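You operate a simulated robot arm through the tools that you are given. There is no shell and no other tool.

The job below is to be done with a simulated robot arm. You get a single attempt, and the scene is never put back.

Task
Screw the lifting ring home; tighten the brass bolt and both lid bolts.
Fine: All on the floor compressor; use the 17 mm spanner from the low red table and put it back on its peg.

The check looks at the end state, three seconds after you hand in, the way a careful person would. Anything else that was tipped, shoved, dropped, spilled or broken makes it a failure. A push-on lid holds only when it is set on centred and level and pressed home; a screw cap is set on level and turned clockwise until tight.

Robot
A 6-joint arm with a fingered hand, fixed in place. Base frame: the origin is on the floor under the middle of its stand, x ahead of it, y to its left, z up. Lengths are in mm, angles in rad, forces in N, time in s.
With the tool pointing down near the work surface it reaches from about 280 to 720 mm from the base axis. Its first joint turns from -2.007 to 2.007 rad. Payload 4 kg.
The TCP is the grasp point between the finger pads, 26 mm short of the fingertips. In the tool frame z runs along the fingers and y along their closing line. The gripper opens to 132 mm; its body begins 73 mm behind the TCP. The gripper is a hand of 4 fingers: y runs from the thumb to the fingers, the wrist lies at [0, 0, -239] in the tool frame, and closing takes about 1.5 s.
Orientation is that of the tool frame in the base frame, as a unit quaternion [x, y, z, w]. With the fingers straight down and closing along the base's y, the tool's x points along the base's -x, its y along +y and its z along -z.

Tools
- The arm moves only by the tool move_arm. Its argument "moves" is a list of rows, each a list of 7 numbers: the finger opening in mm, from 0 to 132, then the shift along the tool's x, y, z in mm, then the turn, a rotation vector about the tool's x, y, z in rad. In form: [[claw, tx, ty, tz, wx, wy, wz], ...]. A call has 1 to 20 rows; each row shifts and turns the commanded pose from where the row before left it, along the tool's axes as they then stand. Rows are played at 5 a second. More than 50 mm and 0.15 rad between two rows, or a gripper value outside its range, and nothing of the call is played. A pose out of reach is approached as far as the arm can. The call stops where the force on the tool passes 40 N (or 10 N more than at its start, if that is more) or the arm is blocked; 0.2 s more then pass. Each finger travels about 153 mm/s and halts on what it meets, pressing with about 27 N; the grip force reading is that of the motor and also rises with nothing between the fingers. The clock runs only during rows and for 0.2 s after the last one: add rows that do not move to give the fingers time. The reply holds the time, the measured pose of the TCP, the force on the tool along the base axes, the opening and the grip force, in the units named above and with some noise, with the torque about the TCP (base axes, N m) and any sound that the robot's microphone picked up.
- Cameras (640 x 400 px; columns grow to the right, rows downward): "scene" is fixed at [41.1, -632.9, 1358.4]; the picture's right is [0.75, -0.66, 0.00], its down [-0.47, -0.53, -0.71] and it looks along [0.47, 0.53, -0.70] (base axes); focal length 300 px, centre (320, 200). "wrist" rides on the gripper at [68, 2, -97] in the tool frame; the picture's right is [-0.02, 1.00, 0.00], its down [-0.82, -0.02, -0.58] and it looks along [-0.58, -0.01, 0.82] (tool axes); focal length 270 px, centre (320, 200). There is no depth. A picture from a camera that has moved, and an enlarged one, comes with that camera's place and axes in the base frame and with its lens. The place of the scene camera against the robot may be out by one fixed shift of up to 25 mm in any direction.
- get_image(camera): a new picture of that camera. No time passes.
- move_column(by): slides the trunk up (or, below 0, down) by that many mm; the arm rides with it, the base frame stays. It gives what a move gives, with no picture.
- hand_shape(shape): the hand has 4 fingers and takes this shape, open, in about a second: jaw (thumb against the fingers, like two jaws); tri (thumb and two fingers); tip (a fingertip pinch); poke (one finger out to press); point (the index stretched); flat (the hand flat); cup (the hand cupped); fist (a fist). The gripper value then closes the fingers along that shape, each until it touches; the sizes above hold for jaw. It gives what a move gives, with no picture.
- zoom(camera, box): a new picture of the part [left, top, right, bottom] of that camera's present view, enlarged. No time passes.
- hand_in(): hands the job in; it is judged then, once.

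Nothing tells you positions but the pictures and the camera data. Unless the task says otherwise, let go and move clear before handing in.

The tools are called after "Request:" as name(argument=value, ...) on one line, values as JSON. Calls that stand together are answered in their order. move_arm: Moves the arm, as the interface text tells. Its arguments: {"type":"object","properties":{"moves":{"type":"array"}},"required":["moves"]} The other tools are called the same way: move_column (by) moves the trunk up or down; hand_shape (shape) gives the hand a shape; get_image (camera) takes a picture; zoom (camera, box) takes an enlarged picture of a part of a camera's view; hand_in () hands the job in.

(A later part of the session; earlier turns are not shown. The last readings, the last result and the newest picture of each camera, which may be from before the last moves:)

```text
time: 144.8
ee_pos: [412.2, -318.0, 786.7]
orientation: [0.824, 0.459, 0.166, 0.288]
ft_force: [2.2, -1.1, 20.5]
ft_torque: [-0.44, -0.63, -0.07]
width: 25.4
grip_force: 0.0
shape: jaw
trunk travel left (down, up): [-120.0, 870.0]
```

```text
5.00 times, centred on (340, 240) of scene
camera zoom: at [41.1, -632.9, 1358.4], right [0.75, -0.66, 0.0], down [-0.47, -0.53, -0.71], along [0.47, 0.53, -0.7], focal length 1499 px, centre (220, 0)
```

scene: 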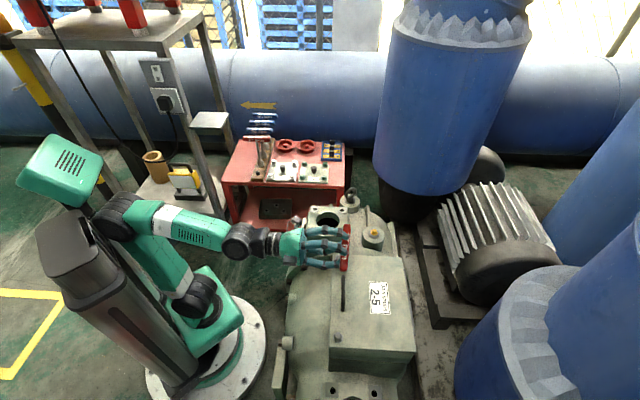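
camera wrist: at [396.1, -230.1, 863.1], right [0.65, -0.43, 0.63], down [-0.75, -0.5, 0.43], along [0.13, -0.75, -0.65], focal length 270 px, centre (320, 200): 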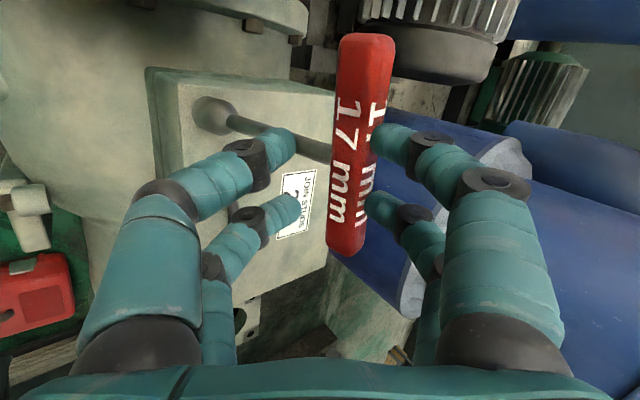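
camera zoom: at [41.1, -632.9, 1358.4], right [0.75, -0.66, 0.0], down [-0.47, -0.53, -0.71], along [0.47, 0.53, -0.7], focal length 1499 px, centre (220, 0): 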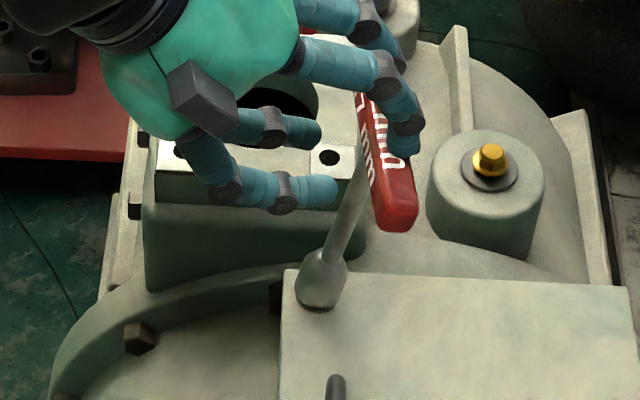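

Request:
move_arm(moves=[[20, -0.1, -2.9, -4.3, 0, 0, 0], [20, -0.1, -2.9, -4.3, 0, 0, 0], [20, -0.1, -2.9, -4.3, 0, 0, 0], [20, 0, 0, 0, 0, 0, 0]])

Request:
get_image(camera="wrist")

Request:
zoom(camera="scene", box=[310, 200, 370, 280])

```text
time: 145.8
ee_pos: [398.8, -311.6, 790.0]
orientation: [0.825, 0.459, 0.165, 0.287]
ft_force: [0.1, -0.6, 14.5]
ft_torque: [-0.25, -0.47, -0.03]
width: 23.9
grip_force: 0.0
shape: jaw
trunk travel left (down, up): [-120.0, 870.0]
```

```text
taken
camera wrist: at [384.0, -223.1, 866.7], right [0.65, -0.44, 0.62], down [-0.75, -0.5, 0.43], along [0.12, -0.75, -0.65], focal length 270 px, centre (320, 200)
```

wrist: 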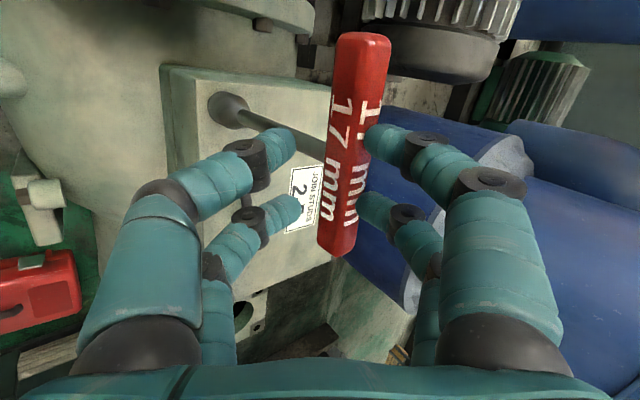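

```text
5.00 times, centred on (340, 240) of scene
camera zoom: at [41.1, -632.9, 1358.4], right [0.75, -0.66, 0.0], down [-0.47, -0.53, -0.71], along [0.47, 0.53, -0.7], focal length 1499 px, centre (220, 0)
```

zoom: 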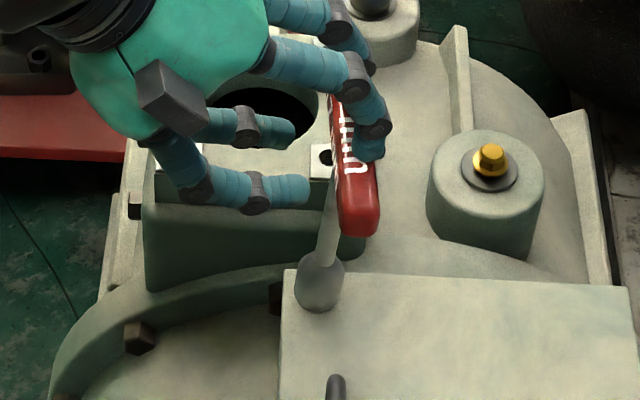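

Request:
move_arm(moves=[[20, -0.1, -2.9, -4.0, 0, 0, 0], [20, -0.1, -2.9, -4.0, 0, 0, 0], [20, 0, 0, 0, 0, 0, 0]])

Request:
get_image(camera="wrist")

Request:
zoom(camera="scene", box=[310, 200, 370, 280])

```text
time: 146.6
ee_pos: [390.1, -307.0, 792.2]
orientation: [0.825, 0.459, 0.165, 0.286]
ft_force: [1.4, 1.4, 8.8]
ft_torque: [-0.13, -0.31, 0.0]
width: 22.6
grip_force: 0.0
shape: jaw
trunk travel left (down, up): [-120.0, 870.0]
```

```text
taken
camera wrist: at [375.9, -218.1, 869.1], right [0.65, -0.44, 0.62], down [-0.75, -0.5, 0.43], along [0.12, -0.75, -0.65], focal length 270 px, centre (320, 200)
```

wrist: 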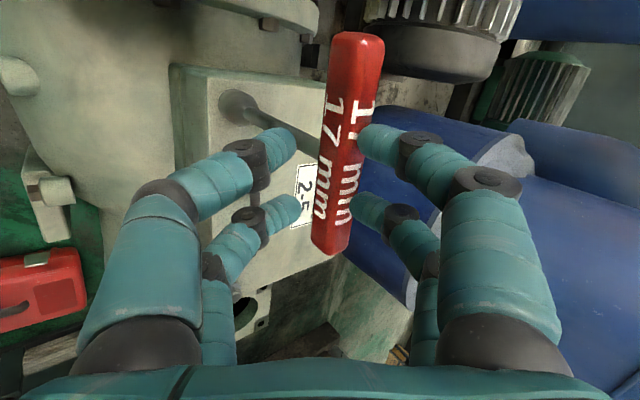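

```text
5.00 times, centred on (340, 240) of scene
camera zoom: at [41.1, -632.9, 1358.4], right [0.75, -0.66, 0.0], down [-0.47, -0.53, -0.71], along [0.47, 0.53, -0.7], focal length 1499 px, centre (220, 0)
```

zoom: 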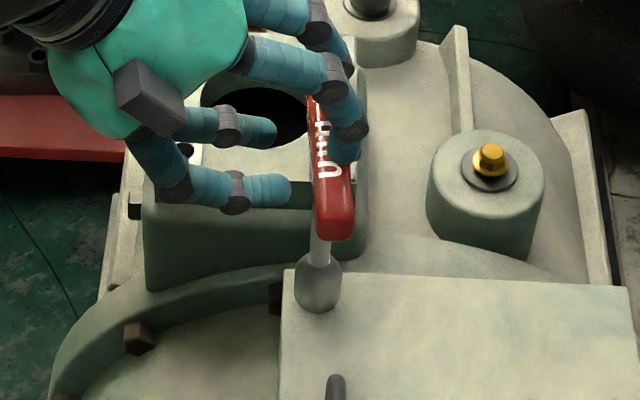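

The spanner is standing upright on bolt 1 again. I'll unload the hand slightly and see whether it stands by itself.

Request:
move_arm(moves=[[24, 0, 1.2, -1.5, 0, 0, 0], [28, 0, 1.2, -1.5, 0, 0, 0], [28, 0, 0, 0, 0, 0, 0]])

Request:
get_image(camera="wrist")

Request:
zoom(camera="scene", box=[310, 200, 370, 280])

```text
time: 147.3
ee_pos: [389.5, -305.4, 795.3]
orientation: [0.825, 0.459, 0.164, 0.286]
ft_force: [-0.3, 0.1, 0.1]
ft_torque: [-0.01, -0.02, 0.02]
width: 27.8
grip_force: 0.0
shape: jaw
trunk travel left (down, up): [-120.0, 870.0]
```

```text
taken
camera wrist: at [376.2, -218.1, 872.9], right [0.65, -0.44, 0.62], down [-0.75, -0.5, 0.43], along [0.12, -0.75, -0.65], focal length 270 px, centre (320, 200)
```

wrist: 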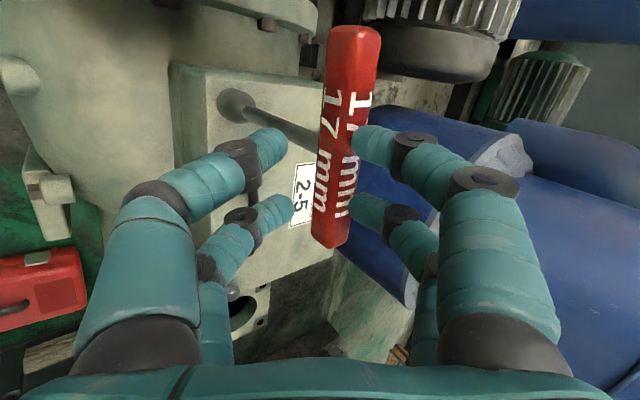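

```text
5.00 times, centred on (340, 240) of scene
camera zoom: at [41.1, -632.9, 1358.4], right [0.75, -0.66, 0.0], down [-0.47, -0.53, -0.71], along [0.47, 0.53, -0.7], focal length 1499 px, centre (220, 0)
```

zoom: 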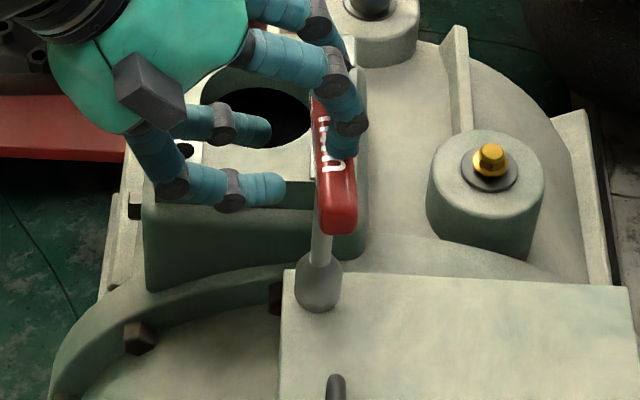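

It stands by itself with zero load on the hand. I'll rise straight up, clear of it.

Request:
move_arm(moves=[[28, 0, 6.3, -7.8, 0, 0, 0], [28, 0, 9.4, -11.7, 0, 0, 0], [30, 0, 12.5, -15.5, 0, 0, 0], [30, 0, 12.5, -15.5, 0, 0, 0], [30, 0, 0, 0, 0, 0, 0]])

Request:
get_image(camera="wrist")

Request:
zoom(camera="scene", box=[300, 170, 380, 280])

```text
time: 148.6
ee_pos: [386.3, -303.2, 851.3]
orientation: [0.825, 0.459, 0.165, 0.286]
ft_force: [-0.3, 0.2, 0.7]
ft_torque: [0.01, -0.01, -0.01]
width: 29.5
grip_force: 0.0
shape: jaw
out of reach, approached as far as the arm can: row 4
trunk travel left (down, up): [-120.0, 870.0]
```

```text
taken
camera wrist: at [371.5, -215.2, 928.1], right [0.65, -0.44, 0.62], down [-0.75, -0.5, 0.43], along [0.12, -0.75, -0.65], focal length 270 px, centre (320, 200)
```

wrist: 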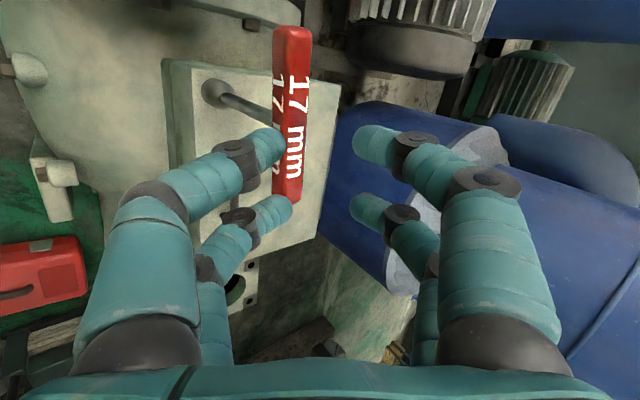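

```text
3.64 times, centred on (340, 225) of scene
camera zoom: at [41.1, -632.9, 1358.4], right [0.75, -0.66, 0.0], down [-0.47, -0.53, -0.71], along [0.47, 0.53, -0.7], focal length 1090 px, centre (247, 109)
```

zoom: 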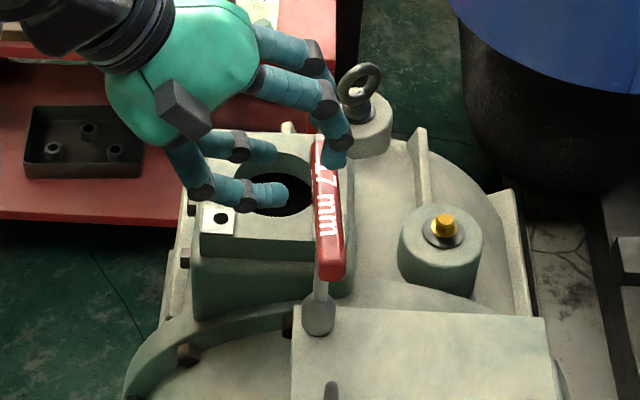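

The spanner is standing freely on bolt 1. I'll raise the trunk, bring the hand back to pointing straight down, and then re-grip the bar from above.

Request:
move_column(by=200)

Request:
move_arm(moves=[[40, 0, 0, 0, 0.1, 0, 0], [50, 0, 0, 0, 0.1, 0, 0], [60, 0, 0, 0, 0.1, 0, 0], [60, 0, 0, 0, 0.1, 0, 0], [60, 0, 0, 0, 0.1, 0, 0], [60, 0, 0, 0, 0.1, 0, 0], [60, 0, 0, 0, 0.077, 0, 0], [60, 0, 0, 0, 0, 0, 0]])

Request:
get_image(camera="wrist")

Request:
get_image(camera="scene")

```text
time: 150.7
ee_pos: [385.8, -302.4, 1050.8]
orientation: [0.824, 0.46, 0.165, 0.287]
ft_force: [0.5, 0.1, -0.1]
ft_torque: [0.01, 0.0, 0.0]
width: 29.4
grip_force: 0.0
shape: jaw
trunk travel left (down, up): [-320.0, 670.0]
```

```text
time: 152.5
ee_pos: [343.6, -259.4, 904.8]
orientation: [0.873, 0.488, 0.003, -0.003]
ft_force: [0.2, 0.3, -0.5]
ft_torque: [-0.01, 0.0, -0.02]
width: 59.5
grip_force: 0.0
shape: jaw
out of reach, approached as far as the arm can: row 1, 2, 3, 4, 5, 6, 7
trunk travel left (down, up): [-320.0, 670.0]
```

```text
taken
camera wrist: at [381.1, -204.1, 1001.6], right [0.84, -0.55, 0.0], down [-0.45, -0.69, 0.57], along [-0.31, -0.48, -0.82], focal length 270 px, centre (320, 200)
```

wrist: 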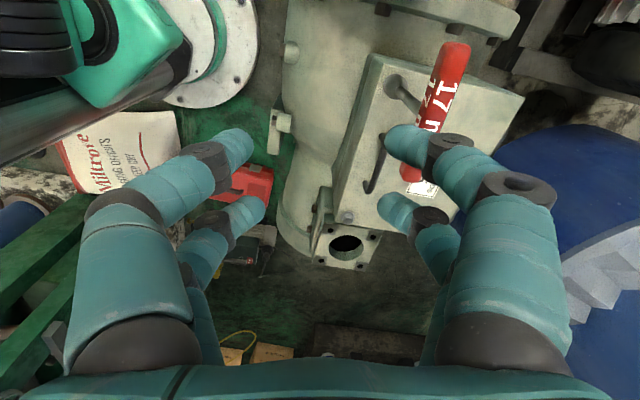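

```text
taken
```

scene: 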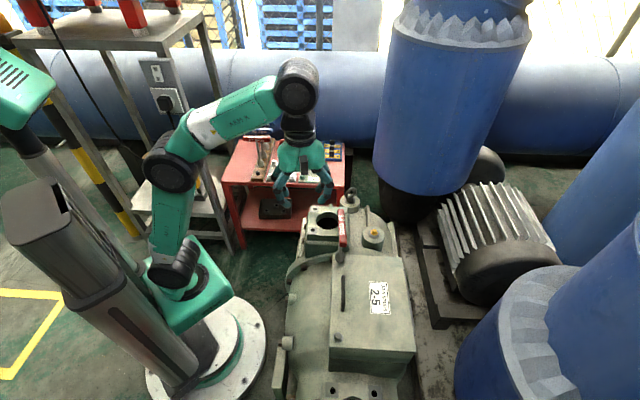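

The spanner is still standing on bolt 1 and the hand now points down. I'll move above it to look and align with the bar.

Request:
move_arm(moves=[[60, -4.2, 31.7, 0, 0, 0, 0], [60, -4.2, 31.7, 0, 0, 0, 0], [60, -4.2, 31.7, 10, 0, 0, 0], [60, 0, 0, 10, 0, 0, 0], [60, 0, 0, 0, 0, 0, 0]])

Request:
get_image(camera="wrist")

Request:
zoom(camera="wrist", box=[220, 0, 420, 200])

```text
time: 153.7
ee_pos: [406.7, -311.1, 854.4]
orientation: [0.873, 0.488, 0.002, -0.003]
ft_force: [0.6, 0.2, -0.5]
ft_torque: [-0.01, 0.0, 0.02]
width: 59.7
grip_force: 0.0
shape: jaw
out of reach, approached as far as the arm can: row 1, 2, 3
trunk travel left (down, up): [-320.0, 670.0]
```

```text
taken
camera wrist: at [444.3, -254.8, 952.4], right [0.84, -0.55, 0.0], down [-0.45, -0.69, 0.57], along [-0.31, -0.48, -0.82], focal length 270 px, centre (320, 200)
```

wrist: 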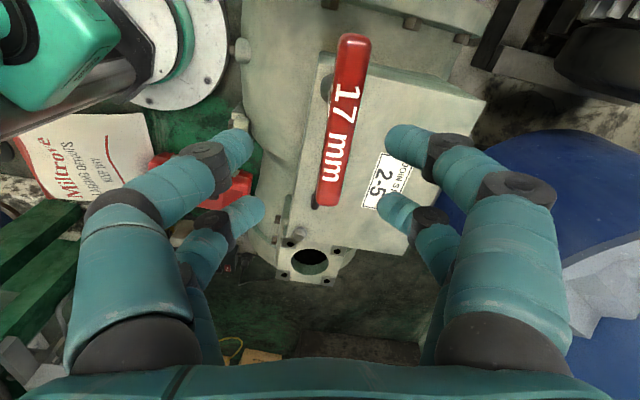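

```text
2.00 times, centred on (320, 100) of wrist
camera zoom: at [444.3, -254.8, 952.4], right [0.84, -0.55, 0.0], down [-0.45, -0.69, 0.57], along [-0.31, -0.48, -0.82], focal length 541 px, centre (320, 400)
```

zoom: 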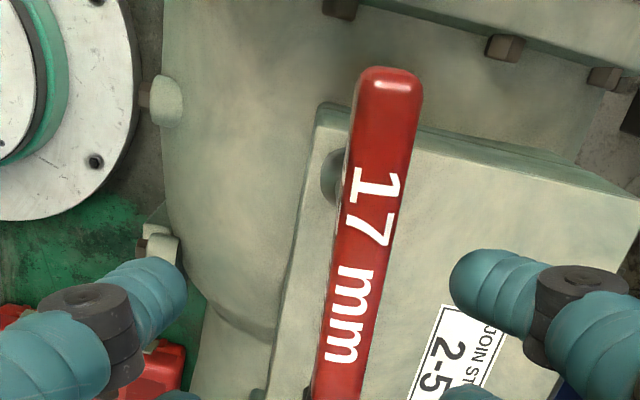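

Request:
move_column(by=120)

Request:
move_arm(moves=[[60, 0, 0, 40, 0, 0, 0], [60, 0, 0, 40, 0, 0, 0], [60, -1, 14.2, 40, 0, 0, 0], [60, 0, 0, 10, 0, 0, 0.13], [60, 0, 0, 0, 0, 0, 0]])

Request:
get_image(camera="wrist")

Request:
zoom(camera="scene", box=[300, 150, 390, 280])

```text
time: 155.2
ee_pos: [405.9, -311.0, 975.6]
orientation: [0.873, 0.488, 0.002, -0.003]
ft_force: [-1.0, 1.0, 0.5]
ft_torque: [0.0, -0.01, -0.02]
width: 59.6
grip_force: 0.1
shape: jaw
trunk travel left (down, up): [-440.0, 550.0]
```

```text
time: 156.4
ee_pos: [420.4, -318.1, 848.5]
orientation: [0.903, 0.43, 0.003, -0.004]
ft_force: [-0.6, -0.6, 0.8]
ft_torque: [0.01, 0.03, -0.02]
width: 59.7
grip_force: 0.0
shape: jaw
trunk travel left (down, up): [-440.0, 550.0]
```

```text
taken
camera wrist: at [464.5, -267.4, 944.2], right [0.76, -0.65, 0.0], down [-0.53, -0.63, 0.57], along [-0.37, -0.43, -0.82], focal length 270 px, centre (320, 200)
```

wrist: 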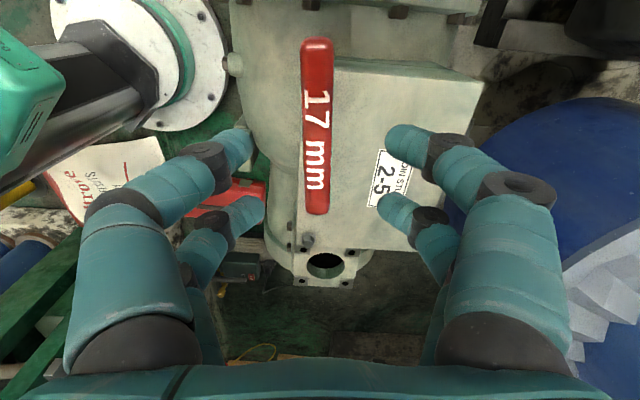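

```text
3.08 times, centred on (345, 215) of scene
camera zoom: at [41.1, -632.9, 1358.4], right [0.75, -0.66, 0.0], down [-0.47, -0.53, -0.71], along [0.47, 0.53, -0.7], focal length 922 px, centre (243, 154)
```

zoom: 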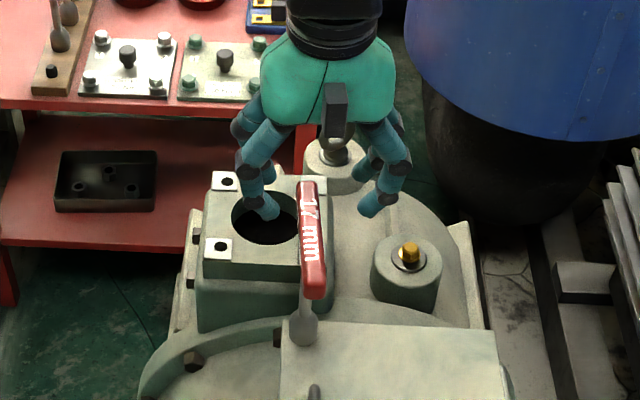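

Request:
move_arm(moves=[[50, -3, -0.3, 0, -0.0046, -0.0089, 0], [45, 0, 0, 20, 0, 0, 0], [42, 0, 0, 20, 0, 0, 0], [40, 0, 0, 12, 0, 0, 0], [40, 0, 0, 0, 0, 0, 0]])

Request:
get_image(camera="wrist")

Request:
zoom(camera="scene", box=[310, 180, 370, 280])

```text
time: 157.6
ee_pos: [416.3, -320.4, 793.0]
orientation: [0.903, 0.43, -0.001, 0.0]
ft_force: [-0.3, 1.0, 0.2]
ft_torque: [0.0, 0.01, -0.02]
width: 40.3
grip_force: 0.0
shape: jaw
trunk travel left (down, up): [-440.0, 550.0]
```

```text
taken
camera wrist: at [461.4, -268.5, 889.0], right [0.76, -0.65, 0.0], down [-0.53, -0.62, 0.58], along [-0.38, -0.44, -0.82], focal length 270 px, centre (320, 200)
```

wrist: 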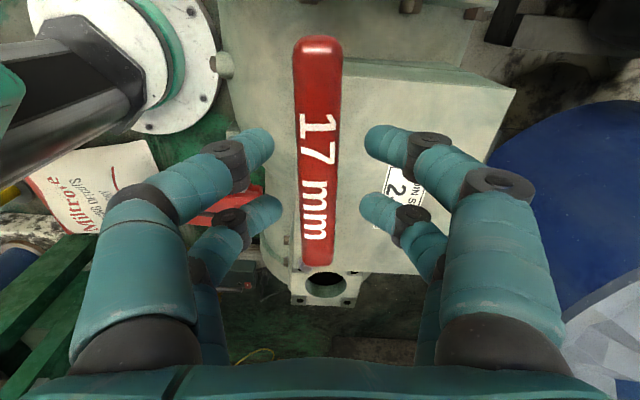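

```text
4.00 times, centred on (340, 230) of scene
camera zoom: at [41.1, -632.9, 1358.4], right [0.75, -0.66, 0.0], down [-0.47, -0.53, -0.71], along [0.47, 0.53, -0.7], focal length 1199 px, centre (240, 80)
```

zoom: 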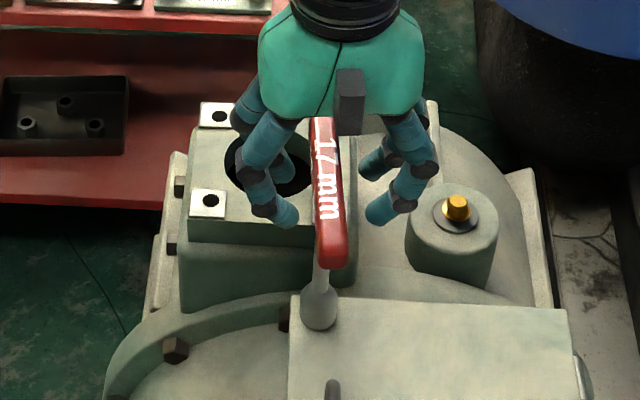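

The geometry matches the floor grasp that worked. I'll close slowly on the bar.

Request:
move_arm(moves=[[34, 0, 0, 0, 0, 0, 0], [30, 0, 0, 0, 0, 0, 0], [27, 0, 0, 0, 0, 0, 0], [25, 0, 0, 0, 0, 0, 0], [23, 0, 0, 0, 0, 0, 0], [21, 0, 0, 0, 0, 0, 0], [19, 0, 0, 0, 0, 0, 0], [17, 0, 0, 0, 0, 0, 0], [15, 0, 0, 0, 0, 0, 0], [13, 0, 0, 0, 0, 0, 0], [12, 0, 0, 0, 0, 0, 0], [12, 0, 0, 0, 0, 0, 0]])

Request:
get_image(camera="wrist")

Request:
zoom(camera="scene", box=[310, 180, 370, 280])

```text
time: 160.2
ee_pos: [416.4, -320.2, 792.9]
orientation: [0.903, 0.431, 0.0, 0.0]
ft_force: [-0.4, 0.2, 2.3]
ft_torque: [0.02, 0.0, 0.01]
width: 13.2
grip_force: 0.0
shape: jaw
trunk travel left (down, up): [-440.0, 550.0]
```

```text
taken
camera wrist: at [461.3, -268.4, 889.4], right [0.76, -0.65, 0.0], down [-0.53, -0.62, 0.58], along [-0.38, -0.44, -0.82], focal length 270 px, centre (320, 200)
```

wrist: 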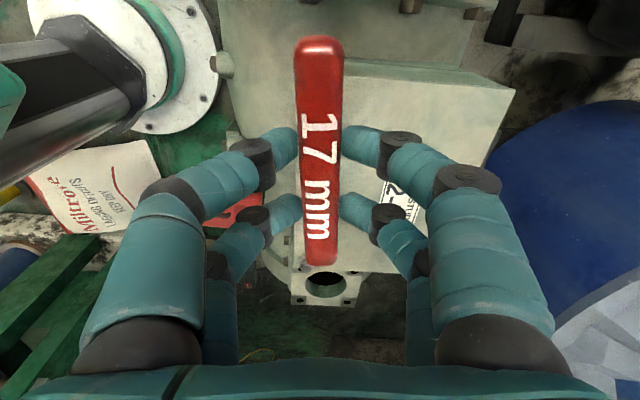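

```text
4.00 times, centred on (340, 230) of scene
camera zoom: at [41.1, -632.9, 1358.4], right [0.75, -0.66, 0.0], down [-0.47, -0.53, -0.71], along [0.47, 0.53, -0.7], focal length 1199 px, centre (240, 80)
```

zoom: 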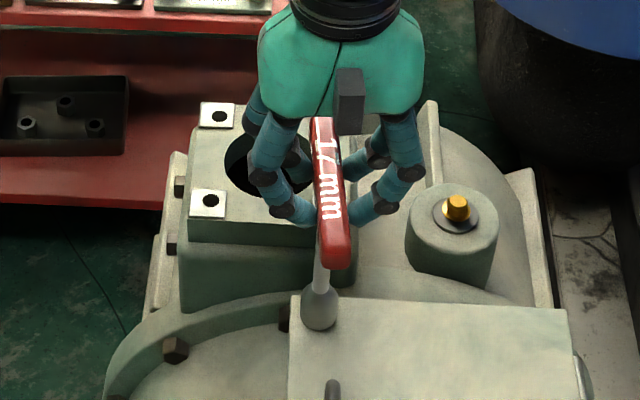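

Request:
move_arm(moves=[[11, 0, 0, 0, 0, 0, 0], [10, 0, 0, 0, 0, 0, 0], [9, 0, 0, 0, 0, 0, 0], [8, 0, 0, 0, 0, 0, 0], [8, 0, 0, 0, 0, 0, 0]])

Request:
zoom(camera="wrist", box=[220, 20, 420, 280])

```text
time: 161.4
ee_pos: [416.8, -320.7, 792.8]
orientation: [0.903, 0.43, 0.0, 0.0]
ft_force: [-0.9, 1.1, -0.8]
ft_torque: [0.02, 0.01, -0.01]
width: 12.8
grip_force: 27.4
shape: jaw
trunk travel left (down, up): [-440.0, 550.0]
```

```text
1.54 times, centred on (320, 150) of wrist
camera zoom: at [461.5, -268.5, 889.0], right [0.76, -0.65, 0.0], down [-0.53, -0.62, 0.58], along [-0.38, -0.44, -0.82], focal length 416 px, centre (320, 277)
```

zoom: 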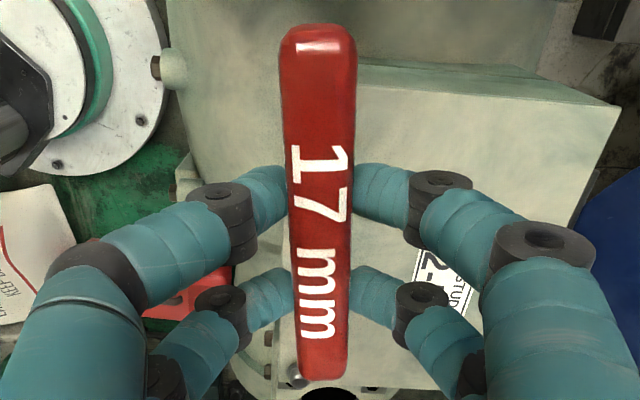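

The grip on bolt 1 is firm and centred. I'll turn clockwise in small steps, following down slightly and watching the torque.

Request:
move_arm(moves=[[8, 0, 0, 0.3, 0, 0, 0.1], [8, 0, 0, 0.1, 0, 0, 0.1], [8, 0, 0, 0.1, 0, 0, 0.1], [8, 0, 0, 0.1, 0, 0, 0.1], [8, 0, 0, 0.1, 0, 0, 0.1]])

Request:
zoom(camera="scene", box=[310, 200, 370, 280])

```text
time: 162.6
ee_pos: [416.8, -319.6, 791.4]
orientation: [0.981, 0.193, 0.0, 0.0]
ft_force: [0.0, -0.1, -1.2]
ft_torque: [0.08, 0.0, 0.05]
width: 12.2
grip_force: 27.4
shape: jaw
trunk travel left (down, up): [-440.0, 550.0]
```

```text
5.00 times, centred on (340, 240) of scene
camera zoom: at [41.1, -632.9, 1358.4], right [0.75, -0.66, 0.0], down [-0.47, -0.53, -0.71], along [0.47, 0.53, -0.7], focal length 1499 px, centre (220, 0)
```

zoom: 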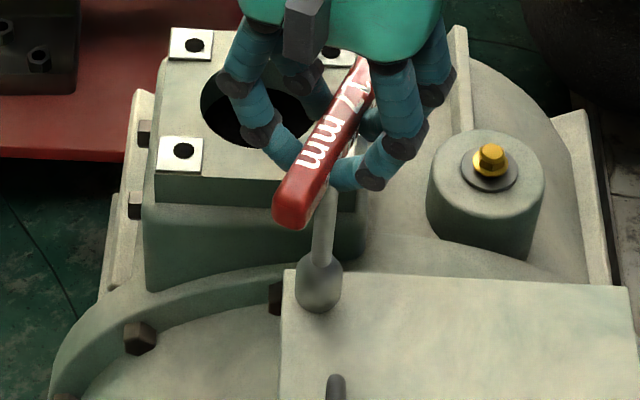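

Request:
move_arm(moves=[[8, 0, 0, 0.4, 0, 0, 0.1], [8, 0, 0, 0.4, 0, 0, 0.1], [8, 0, 0, 0.4, 0, 0, 0.1], [8, 0, 0, 0.4, 0, 0, 0.1], [8, 0, 0, 0.4, 0, 0, 0.1]])

Request:
zoom(camera="scene", box=[310, 200, 370, 280])

```text
time: 163.8
ee_pos: [416.0, -320.5, 791.4]
orientation: [0.998, -0.057, 0.0, 0.0]
ft_force: [-0.4, 0.3, 3.3]
ft_torque: [0.12, 0.03, -0.01]
width: 12.4
grip_force: 27.2
shape: jaw
trunk travel left (down, up): [-440.0, 550.0]
```

```text
5.00 times, centred on (340, 240) of scene
camera zoom: at [41.1, -632.9, 1358.4], right [0.75, -0.66, 0.0], down [-0.47, -0.53, -0.71], along [0.47, 0.53, -0.7], focal length 1499 px, centre (220, 0)
```

zoom: 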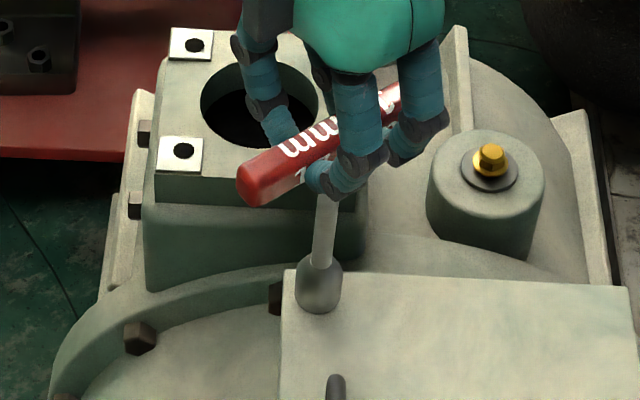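

Request:
move_arm(moves=[[8, 0, 0, 0.1, 0, 0, 0.1], [8, 0, 0, 0.1, 0, 0, 0.1], [8, 0, 0, 0.1, 0, 0, 0.1], [8, 0, 0, 0.1, 0, 0, 0.1], [8, 0, 0, 0.1, 0, 0, 0.1], [8, 0, 0, 0.1, 0, 0, 0.1], [8, 0, 0, 0.1, 0, 0, 0.1]])

Request:
zoom(camera="scene", box=[310, 200, 370, 280])

```text
time: 165.4
ee_pos: [416.0, -320.5, 789.3]
orientation: [0.918, -0.396, 0.0, 0.0]
ft_force: [-0.8, 2.3, 0.7]
ft_torque: [0.19, -0.04, 0.31]
width: 12.5
grip_force: 26.7
shape: jaw
trunk travel left (down, up): [-440.0, 550.0]
```

```text
5.00 times, centred on (340, 240) of scene
camera zoom: at [41.1, -632.9, 1358.4], right [0.75, -0.66, 0.0], down [-0.47, -0.53, -0.71], along [0.47, 0.53, -0.7], focal length 1499 px, centre (220, 0)
```

zoom: 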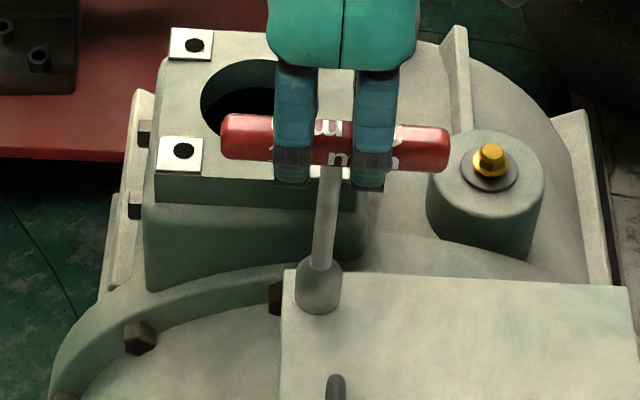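

Request:
move_arm(moves=[[6, 0, 0, 0.1, 0, 0, 0.05], [6, 0, 0, 0.1, 0, 0, 0.05], [6, 0, 0, 0.1, 0, 0, 0.05], [6, 0, 0, 0.1, 0, 0, 0.05], [6, 0, 0, 0, 0, 0, 0]])

Request:
get_image(camera="wrist")

```text
time: 166.6
ee_pos: [416.7, -319.7, 789.9]
orientation: [0.875, -0.485, -0.001, 0.0]
ft_force: [-1.9, 2.8, 0.8]
ft_torque: [0.2, 0.08, 0.34]
width: 12.7
grip_force: 27.3
shape: jaw
trunk travel left (down, up): [-440.0, 550.0]
```

```text
taken
camera wrist: at [451.9, -379.2, 886.0], right [-0.86, -0.51, 0.0], down [-0.42, 0.7, 0.58], along [-0.29, 0.5, -0.82], focal length 270 px, centre (320, 200)
```

wrist: 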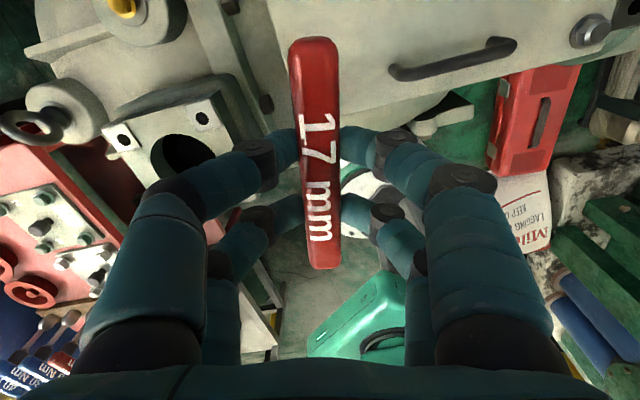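

Request:
move_arm(moves=[[6, 0, 0, 0.1, 0, 0, 0.05], [6, 0, 0, 0.1, 0, 0, 0.05], [6, 0, 0, 0.1, 0, 0, 0.05], [6, 0, 0, 0.1, 0, 0, 0.05], [6, 0, 0, 0.1, 0, 0, 0.05], [6, 0, 0, 0, 0, 0, 0]])

Request:
zoom(camera="wrist", box=[220, 20, 420, 280])

Request:
zoom(camera="scene", box=[328, 230, 352, 270])

```text
time: 168.0
ee_pos: [415.1, -320.0, 790.7]
orientation: [0.808, -0.589, 0.001, 0.0]
ft_force: [0.7, 4.5, 2.8]
ft_torque: [0.11, -0.05, 1.46]
width: 13.2
grip_force: 26.4
shape: jaw
trunk travel left (down, up): [-440.0, 550.0]
```

```text
1.54 times, centred on (320, 150) of wrist
camera zoom: at [436.5, -385.9, 886.0], right [-0.96, -0.28, 0.0], down [-0.23, 0.78, 0.58], along [-0.16, 0.55, -0.82], focal length 416 px, centre (320, 277)
```

zoom: 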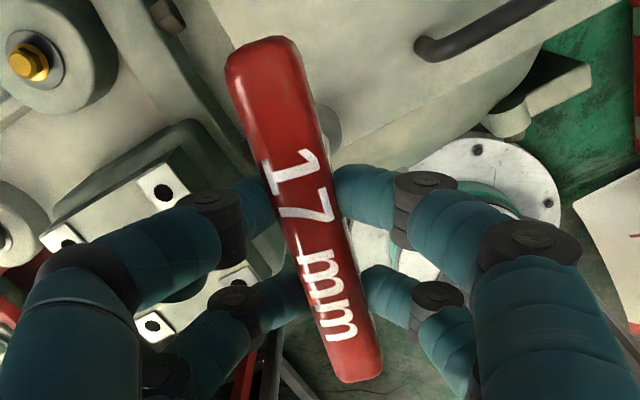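

```text
10.00 times, centred on (340, 250) of scene
camera zoom: at [41.1, -632.9, 1358.4], right [0.75, -0.66, 0.0], down [-0.47, -0.53, -0.71], along [0.47, 0.53, -0.7], focal length 2997 px, centre (120, -300)
```

zoom: 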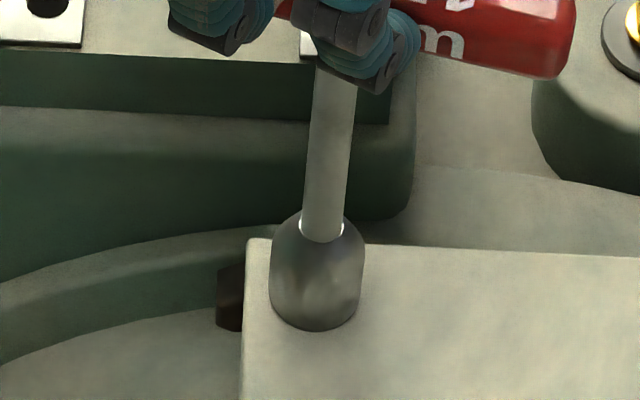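

Torque rose to 1.46 N·m and the bar lags the hand, so bolt 1 has come up tight. I'll push a little more to be sure it's not moving.

Request:
move_arm(moves=[[4, 0, 0, 0, 0, 0, 0.04], [4, 0, 0, 0, 0, 0, 0.04], [4, 0, 0, 0, 0, 0, 0]])

Request:
zoom(camera="wrist", box=[220, 20, 420, 280])

```text
time: 168.8
ee_pos: [417.8, -320.6, 788.7]
orientation: [0.783, -0.622, 0.001, 0.001]
ft_force: [2.4, 2.7, 2.8]
ft_torque: [0.04, -0.18, 1.91]
width: 13.8
grip_force: 27.4
shape: jaw
trunk travel left (down, up): [-440.0, 550.0]
```

```text
1.54 times, centred on (320, 150) of wrist
camera zoom: at [431.1, -387.0, 886.2], right [-0.98, -0.2, 0.0], down [-0.17, 0.8, 0.58], along [-0.12, 0.56, -0.82], focal length 416 px, centre (320, 277)
```

zoom: 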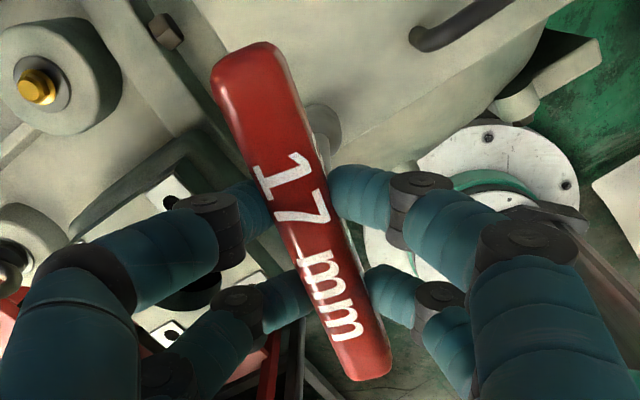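

Bolt 1 holds at 1.9 N·m without moving, so it's tight. I'll relax the torque and lift the spanner off.

Request:
move_arm(moves=[[6, 0, 0, 0, 0, 0, -0.07], [6, 0, 0, 0, 0, 0, -0.07], [6, 0, 0, 0, 0, 0, -0.07], [6, 0, 0, 0, 0, 0, -0.07], [6, 0, 0, 0, 0, 0, 0]])

Request:
zoom(camera="wrist", box=[220, 20, 420, 280])

```text
time: 170.0
ee_pos: [416.4, -321.3, 788.6]
orientation: [0.863, -0.505, 0.001, 0.0]
ft_force: [-0.1, 1.6, 2.5]
ft_torque: [0.14, 0.0, -0.02]
width: 12.4
grip_force: 27.0
shape: jaw
trunk travel left (down, up): [-440.0, 550.0]
```

```text
1.54 times, centred on (320, 150) of wrist
camera zoom: at [448.4, -381.2, 885.9], right [-0.88, -0.47, 0.0], down [-0.38, 0.72, 0.58], along [-0.27, 0.51, -0.82], focal length 416 px, centre (320, 277)
```

zoom: 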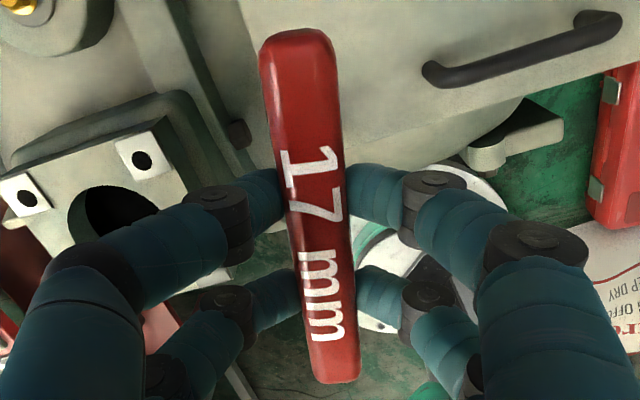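

Request:
move_arm(moves=[[6, 0, 0, -4, 0, 0, 0], [6, 0, 0, -4, 0, 0, 0], [6, 0, 0, -6, 0, 0, 0], [6, 0, 0, -6, 0, 0, 0], [6, 0, 0, -8, 0, 0, 0], [6, 0, 0, 0, 0, 0, 0]])

Request:
zoom(camera="wrist", box=[220, 20, 420, 280])

Request:
zoom(camera="scene", box=[310, 200, 370, 280])

Request:
zoom(camera="scene", box=[332, 250, 350, 265])

```text
time: 171.4
ee_pos: [416.6, -321.2, 817.6]
orientation: [0.862, -0.506, 0.0, 0.0]
ft_force: [0.0, -0.1, -2.1]
ft_torque: [0.01, 0.01, 0.02]
width: 12.1
grip_force: 26.6
shape: jaw
trunk travel left (down, up): [-440.0, 550.0]
```

```text
1.54 times, centred on (320, 150) of wrist
camera zoom: at [449.3, -381.2, 913.6], right [-0.88, -0.47, 0.0], down [-0.38, 0.72, 0.58], along [-0.27, 0.51, -0.82], focal length 416 px, centre (320, 277)
```

zoom: 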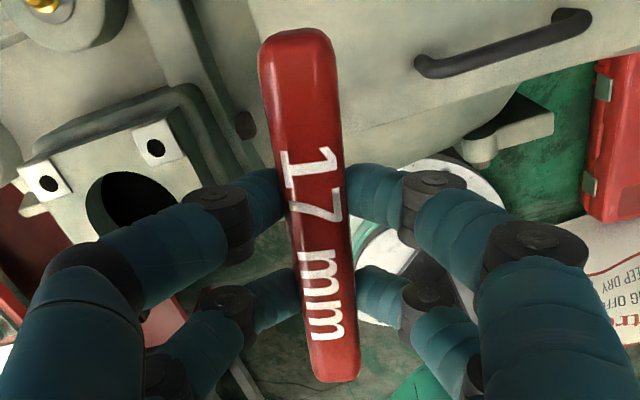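

```text
5.00 times, centred on (340, 240) of scene
camera zoom: at [41.1, -632.9, 1358.4], right [0.75, -0.66, 0.0], down [-0.47, -0.53, -0.71], along [0.47, 0.53, -0.7], focal length 1499 px, centre (220, 0)
```

zoom: 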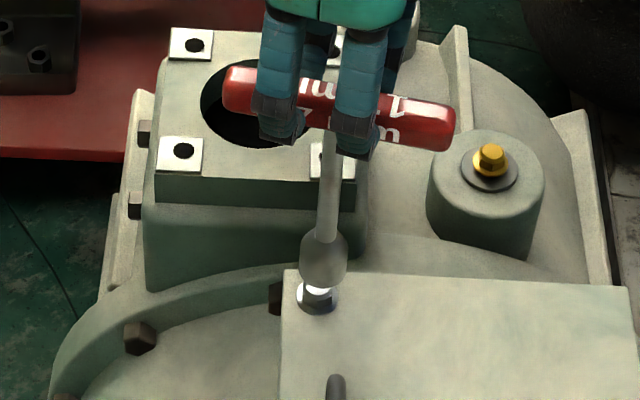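

```text
16.00 times, centred on (341, 258) of scene
camera zoom: at [41.1, -632.9, 1358.4], right [0.75, -0.66, 0.0], down [-0.47, -0.53, -0.71], along [0.47, 0.53, -0.7], focal length 4796 px, centre (-16, -720)
```

zoom: 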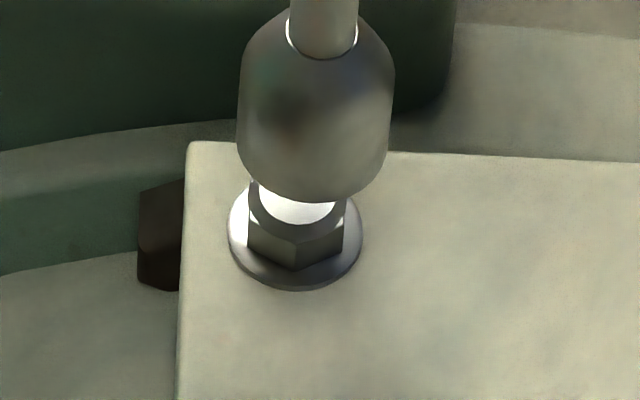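

Bolt 1's flange now sits about 3 mm lower, flat on the lid, and the spanner came off cleanly in my grip. Next is the brass bolt: I'll raise, rotate so the socket hex should match it, and carry the spanner there.

Request:
move_arm(moves=[[6, 0, 0, -20, 0, 0, 0], [6, 0, 0, -20, 0, 0, 0], [6, 0, 0, 0, 0, 0, -0.1429], [6, 0, 0, 0, 0, 0, -0.1429], [6, 0, 0, 0, 0, 0, -0.1429], [6, 0, 0, 0, 0, 0, -0.1429], [6, 0, 0, 0, 0, 0, -0.1429], [6, 0, 0, 0, 0, 0, -0.1429], [6, 0, 0, 0, 0, 0, -0.1429], [6, 0, 0, 0, 0, 0, -0.1429], [6, 0, 0, 0, 0, 0, -0.1429], [6, 0, 0, 0, 0, 0, -0.1429], [6, 0, 0, 0, 0, 0, -0.1429], [6, 0, 0, 0, 0, 0, -0.1429], [6, 0, 0, 0, 0, 0, -0.1429], [6, 0, 0, 0, 0, 0, -0.1429], [6, 0, 0, 0, 0, 0, -0.1429], [6, 0, 0, 0, 0, 0, -0.1429], [6, 0, 0, 0, 0, 0, 0]])

Request:
move_arm(moves=[[6, 21.2, 36.5, 0, 0, 0, 0], [6, 21.2, 36.5, 0, 0, 0, 0], [6, 21.2, 36.5, 0, 0, 0, 0], [6, 21.2, 36.5, 0, 0, 0, 0], [6, 21.2, 36.5, 0, 0, 0, 0], [6, 0, 0, 0, 0, 0, 0]])

Request:
get_image(camera="wrist")

Request:
get_image(camera="scene")

```text
time: 175.4
ee_pos: [417.6, -320.2, 857.8]
orientation: [0.817, 0.576, 0.0, 0.0]
ft_force: [-0.4, 0.3, -1.5]
ft_torque: [-0.02, 0.02, -0.02]
width: 11.9
grip_force: 26.8
shape: jaw
trunk travel left (down, up): [-440.0, 550.0]
```

```text
time: 176.8
ee_pos: [592.7, -273.5, 844.7]
orientation: [0.817, 0.577, -0.001, -0.001]
ft_force: [-0.2, -0.4, -1.6]
ft_torque: [-0.01, 0.05, -0.01]
width: 12.5
grip_force: 27.6
shape: jaw
out of reach, approached as far as the arm can: row 4, 5
trunk travel left (down, up): [-440.0, 550.0]
```

```text
taken
camera wrist: at [618.8, -209.6, 940.6], right [0.93, -0.36, 0.0], down [-0.29, -0.76, 0.58], along [-0.21, -0.54, -0.82], focal length 270 px, centre (320, 200)
```

wrist: 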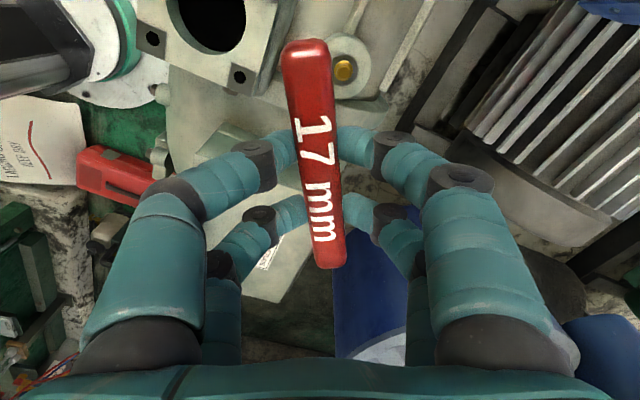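

```text
taken
```

scene: 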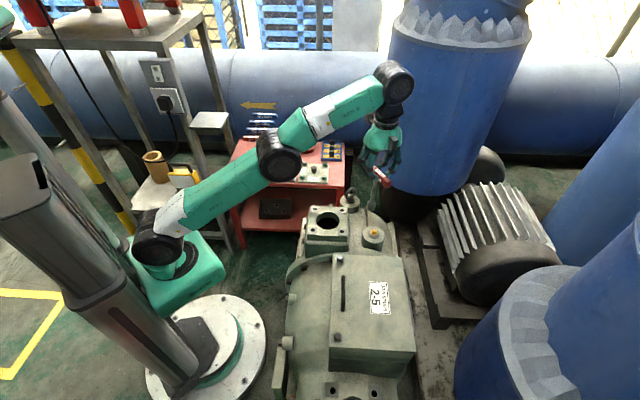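

Request:
move_arm(moves=[[6, 0, 0, 30, 0, 0, 0], [6, 0, 0, 30, 0, 0, 0], [6, 0.5, 10.5, 15, 0, 0, 0], [6, 0.5, 10.5, 10, 0, 0, 0], [6, 0.5, 10.5, 0, 0, 0, 0], [6, 0, 0, 0, 0, 0, 0]])

Request:
zoom(camera="scene", box=[340, 180, 410, 260])

Request:
get_image(camera="wrist")

```text
time: 178.2
ee_pos: [623.8, -281.3, 759.7]
orientation: [0.818, 0.576, 0.0, 0.001]
ft_force: [0.7, 0.1, -1.8]
ft_torque: [-0.01, -0.02, 0.03]
width: 12.2
grip_force: 27.4
shape: jaw
trunk travel left (down, up): [-440.0, 550.0]
```

```text
5.00 times, centred on (375, 220) of scene
camera zoom: at [41.1, -632.9, 1358.4], right [0.75, -0.66, 0.0], down [-0.47, -0.53, -0.71], along [0.47, 0.53, -0.7], focal length 1499 px, centre (45, 100)
```

zoom: 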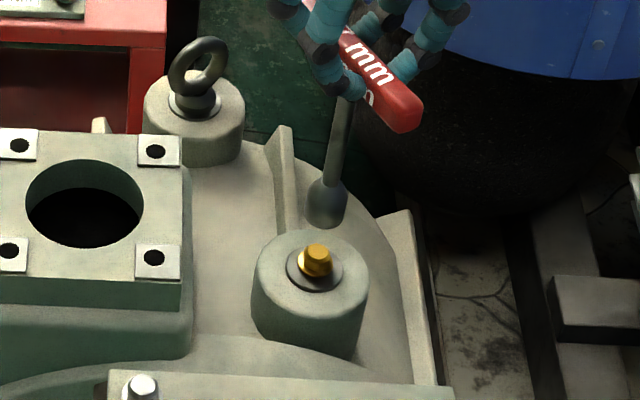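

```text
taken
camera wrist: at [648.1, -218.5, 855.9], right [0.93, -0.36, 0.0], down [-0.29, -0.76, 0.58], along [-0.21, -0.54, -0.82], focal length 270 px, centre (320, 200)
```

wrist: 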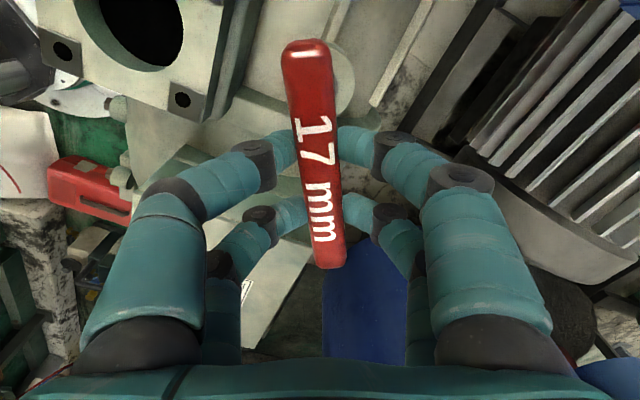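

Request:
move_arm(moves=[[6, -1.8, -1.8, 8, 0, 0, 0], [6, 0, 0, 8, 0, 0, 0], [6, 0, 0, 6, 0, 0, 0], [6, 0, 0, 0, 0, 0, 0]])

Request:
zoom(camera="scene", box=[356, 210, 390, 245])

```text
time: 179.2
ee_pos: [621.8, -284.1, 738.9]
orientation: [0.817, 0.576, 0.0, -0.001]
ft_force: [-0.6, -0.1, -1.9]
ft_torque: [0.0, -0.01, 0.01]
width: 12.0
grip_force: 27.4
shape: jaw
trunk travel left (down, up): [-440.0, 550.0]
```

```text
11.43 times, centred on (373, 228) of scene
camera zoom: at [41.1, -632.9, 1358.4], right [0.75, -0.66, 0.0], down [-0.47, -0.53, -0.71], along [0.47, 0.53, -0.7], focal length 3426 px, centre (-286, -114)
```

zoom: 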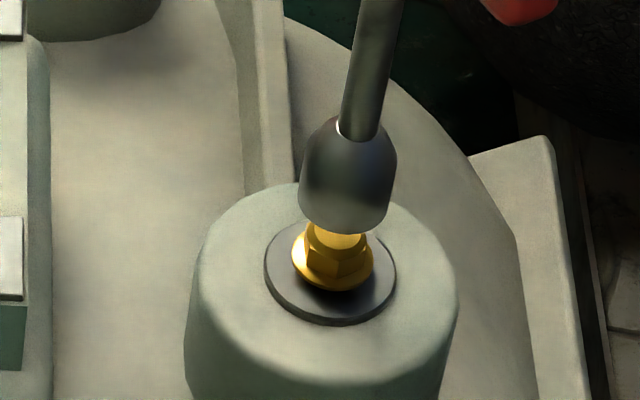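

Request:
move_arm(moves=[[6, 0.2, -0.9, 3, 0, 0, 0], [6, 0, 0, 3, 0, 0, 0], [6, 0, 0, 3, 0, 0, 0], [6, 0, 0, 2, 0, 0, 0], [6, 0, 0, 2, 0, 0, 0], [6, 0, 0, 2, 0, 0, 0], [6, 0, 0, 0, 0, 0, 0]])

Request:
zoom(camera="scene", box=[356, 210, 390, 245])

```text
time: 180.8
ee_pos: [620.0, -283.2, 723.6]
orientation: [0.817, 0.576, 0.0, 0.001]
ft_force: [-0.1, 0.2, -2.2]
ft_torque: [0.0, -0.02, 0.01]
width: 11.9
grip_force: 27.2
shape: jaw
trunk travel left (down, up): [-440.0, 550.0]
```

```text
11.43 times, centred on (373, 228) of scene
camera zoom: at [41.1, -632.9, 1358.4], right [0.75, -0.66, 0.0], down [-0.47, -0.53, -0.71], along [0.47, 0.53, -0.7], focal length 3426 px, centre (-286, -114)
```

zoom: 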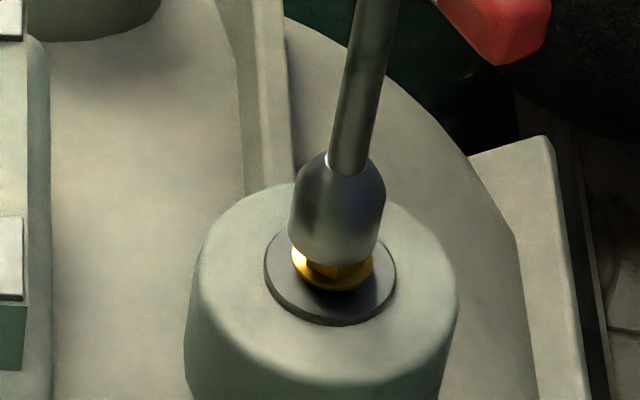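

Request:
move_arm(moves=[[6, 0, 0, 2, 0, 0, 0], [6, 0, 0, 2, 0, 0, 0], [6, 0, 0, 1.5, 0, 0, 0], [6, 0, 0, 0, 0, 0, 0]])

Request:
zoom(camera="scene", box=[356, 210, 390, 245])

```text
time: 181.8
ee_pos: [620.2, -282.9, 718.1]
orientation: [0.818, 0.576, 0.0, 0.001]
ft_force: [0.6, -0.4, -1.7]
ft_torque: [0.03, -0.07, 0.0]
width: 12.2
grip_force: 26.9
shape: jaw
trunk travel left (down, up): [-440.0, 550.0]
```

```text
11.43 times, centred on (373, 228) of scene
camera zoom: at [41.1, -632.9, 1358.4], right [0.75, -0.66, 0.0], down [-0.47, -0.53, -0.71], along [0.47, 0.53, -0.7], focal length 3426 px, centre (-286, -114)
```

zoom: 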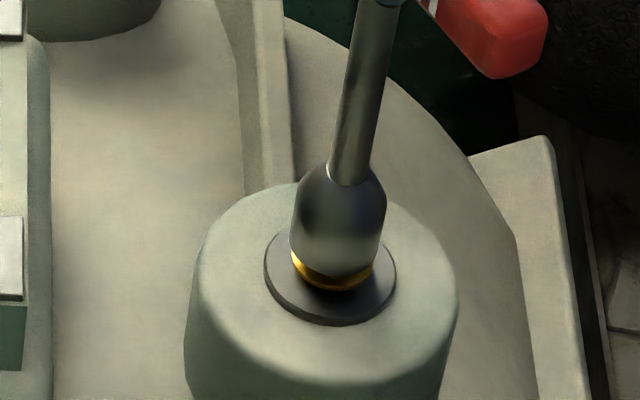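

Request:
move_arm(moves=[[6, 0, 0, 1.5, 0, 0, 0], [6, 0, 0, 1.5, 0, 0, 0], [6, 0, 0, 1, 0, 0, 0], [6, 0, 0, 0, 0, 0, 0]])

Request:
zoom(camera="scene", box=[356, 210, 390, 245])

```text
time: 182.8
ee_pos: [620.0, -283.1, 712.8]
orientation: [0.818, 0.576, 0.0, 0.0]
ft_force: [-0.2, -0.3, -2.2]
ft_torque: [-0.01, -0.09, 0.0]
width: 12.0
grip_force: 26.6
shape: jaw
trunk travel left (down, up): [-440.0, 550.0]
```

```text
11.43 times, centred on (373, 228) of scene
camera zoom: at [41.1, -632.9, 1358.4], right [0.75, -0.66, 0.0], down [-0.47, -0.53, -0.71], along [0.47, 0.53, -0.7], focal length 3426 px, centre (-286, -114)
```

zoom: 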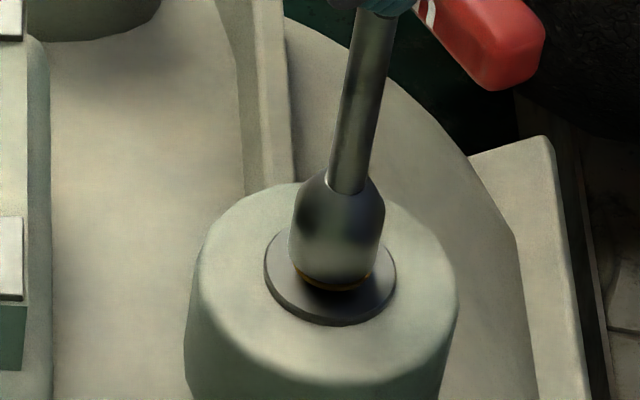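

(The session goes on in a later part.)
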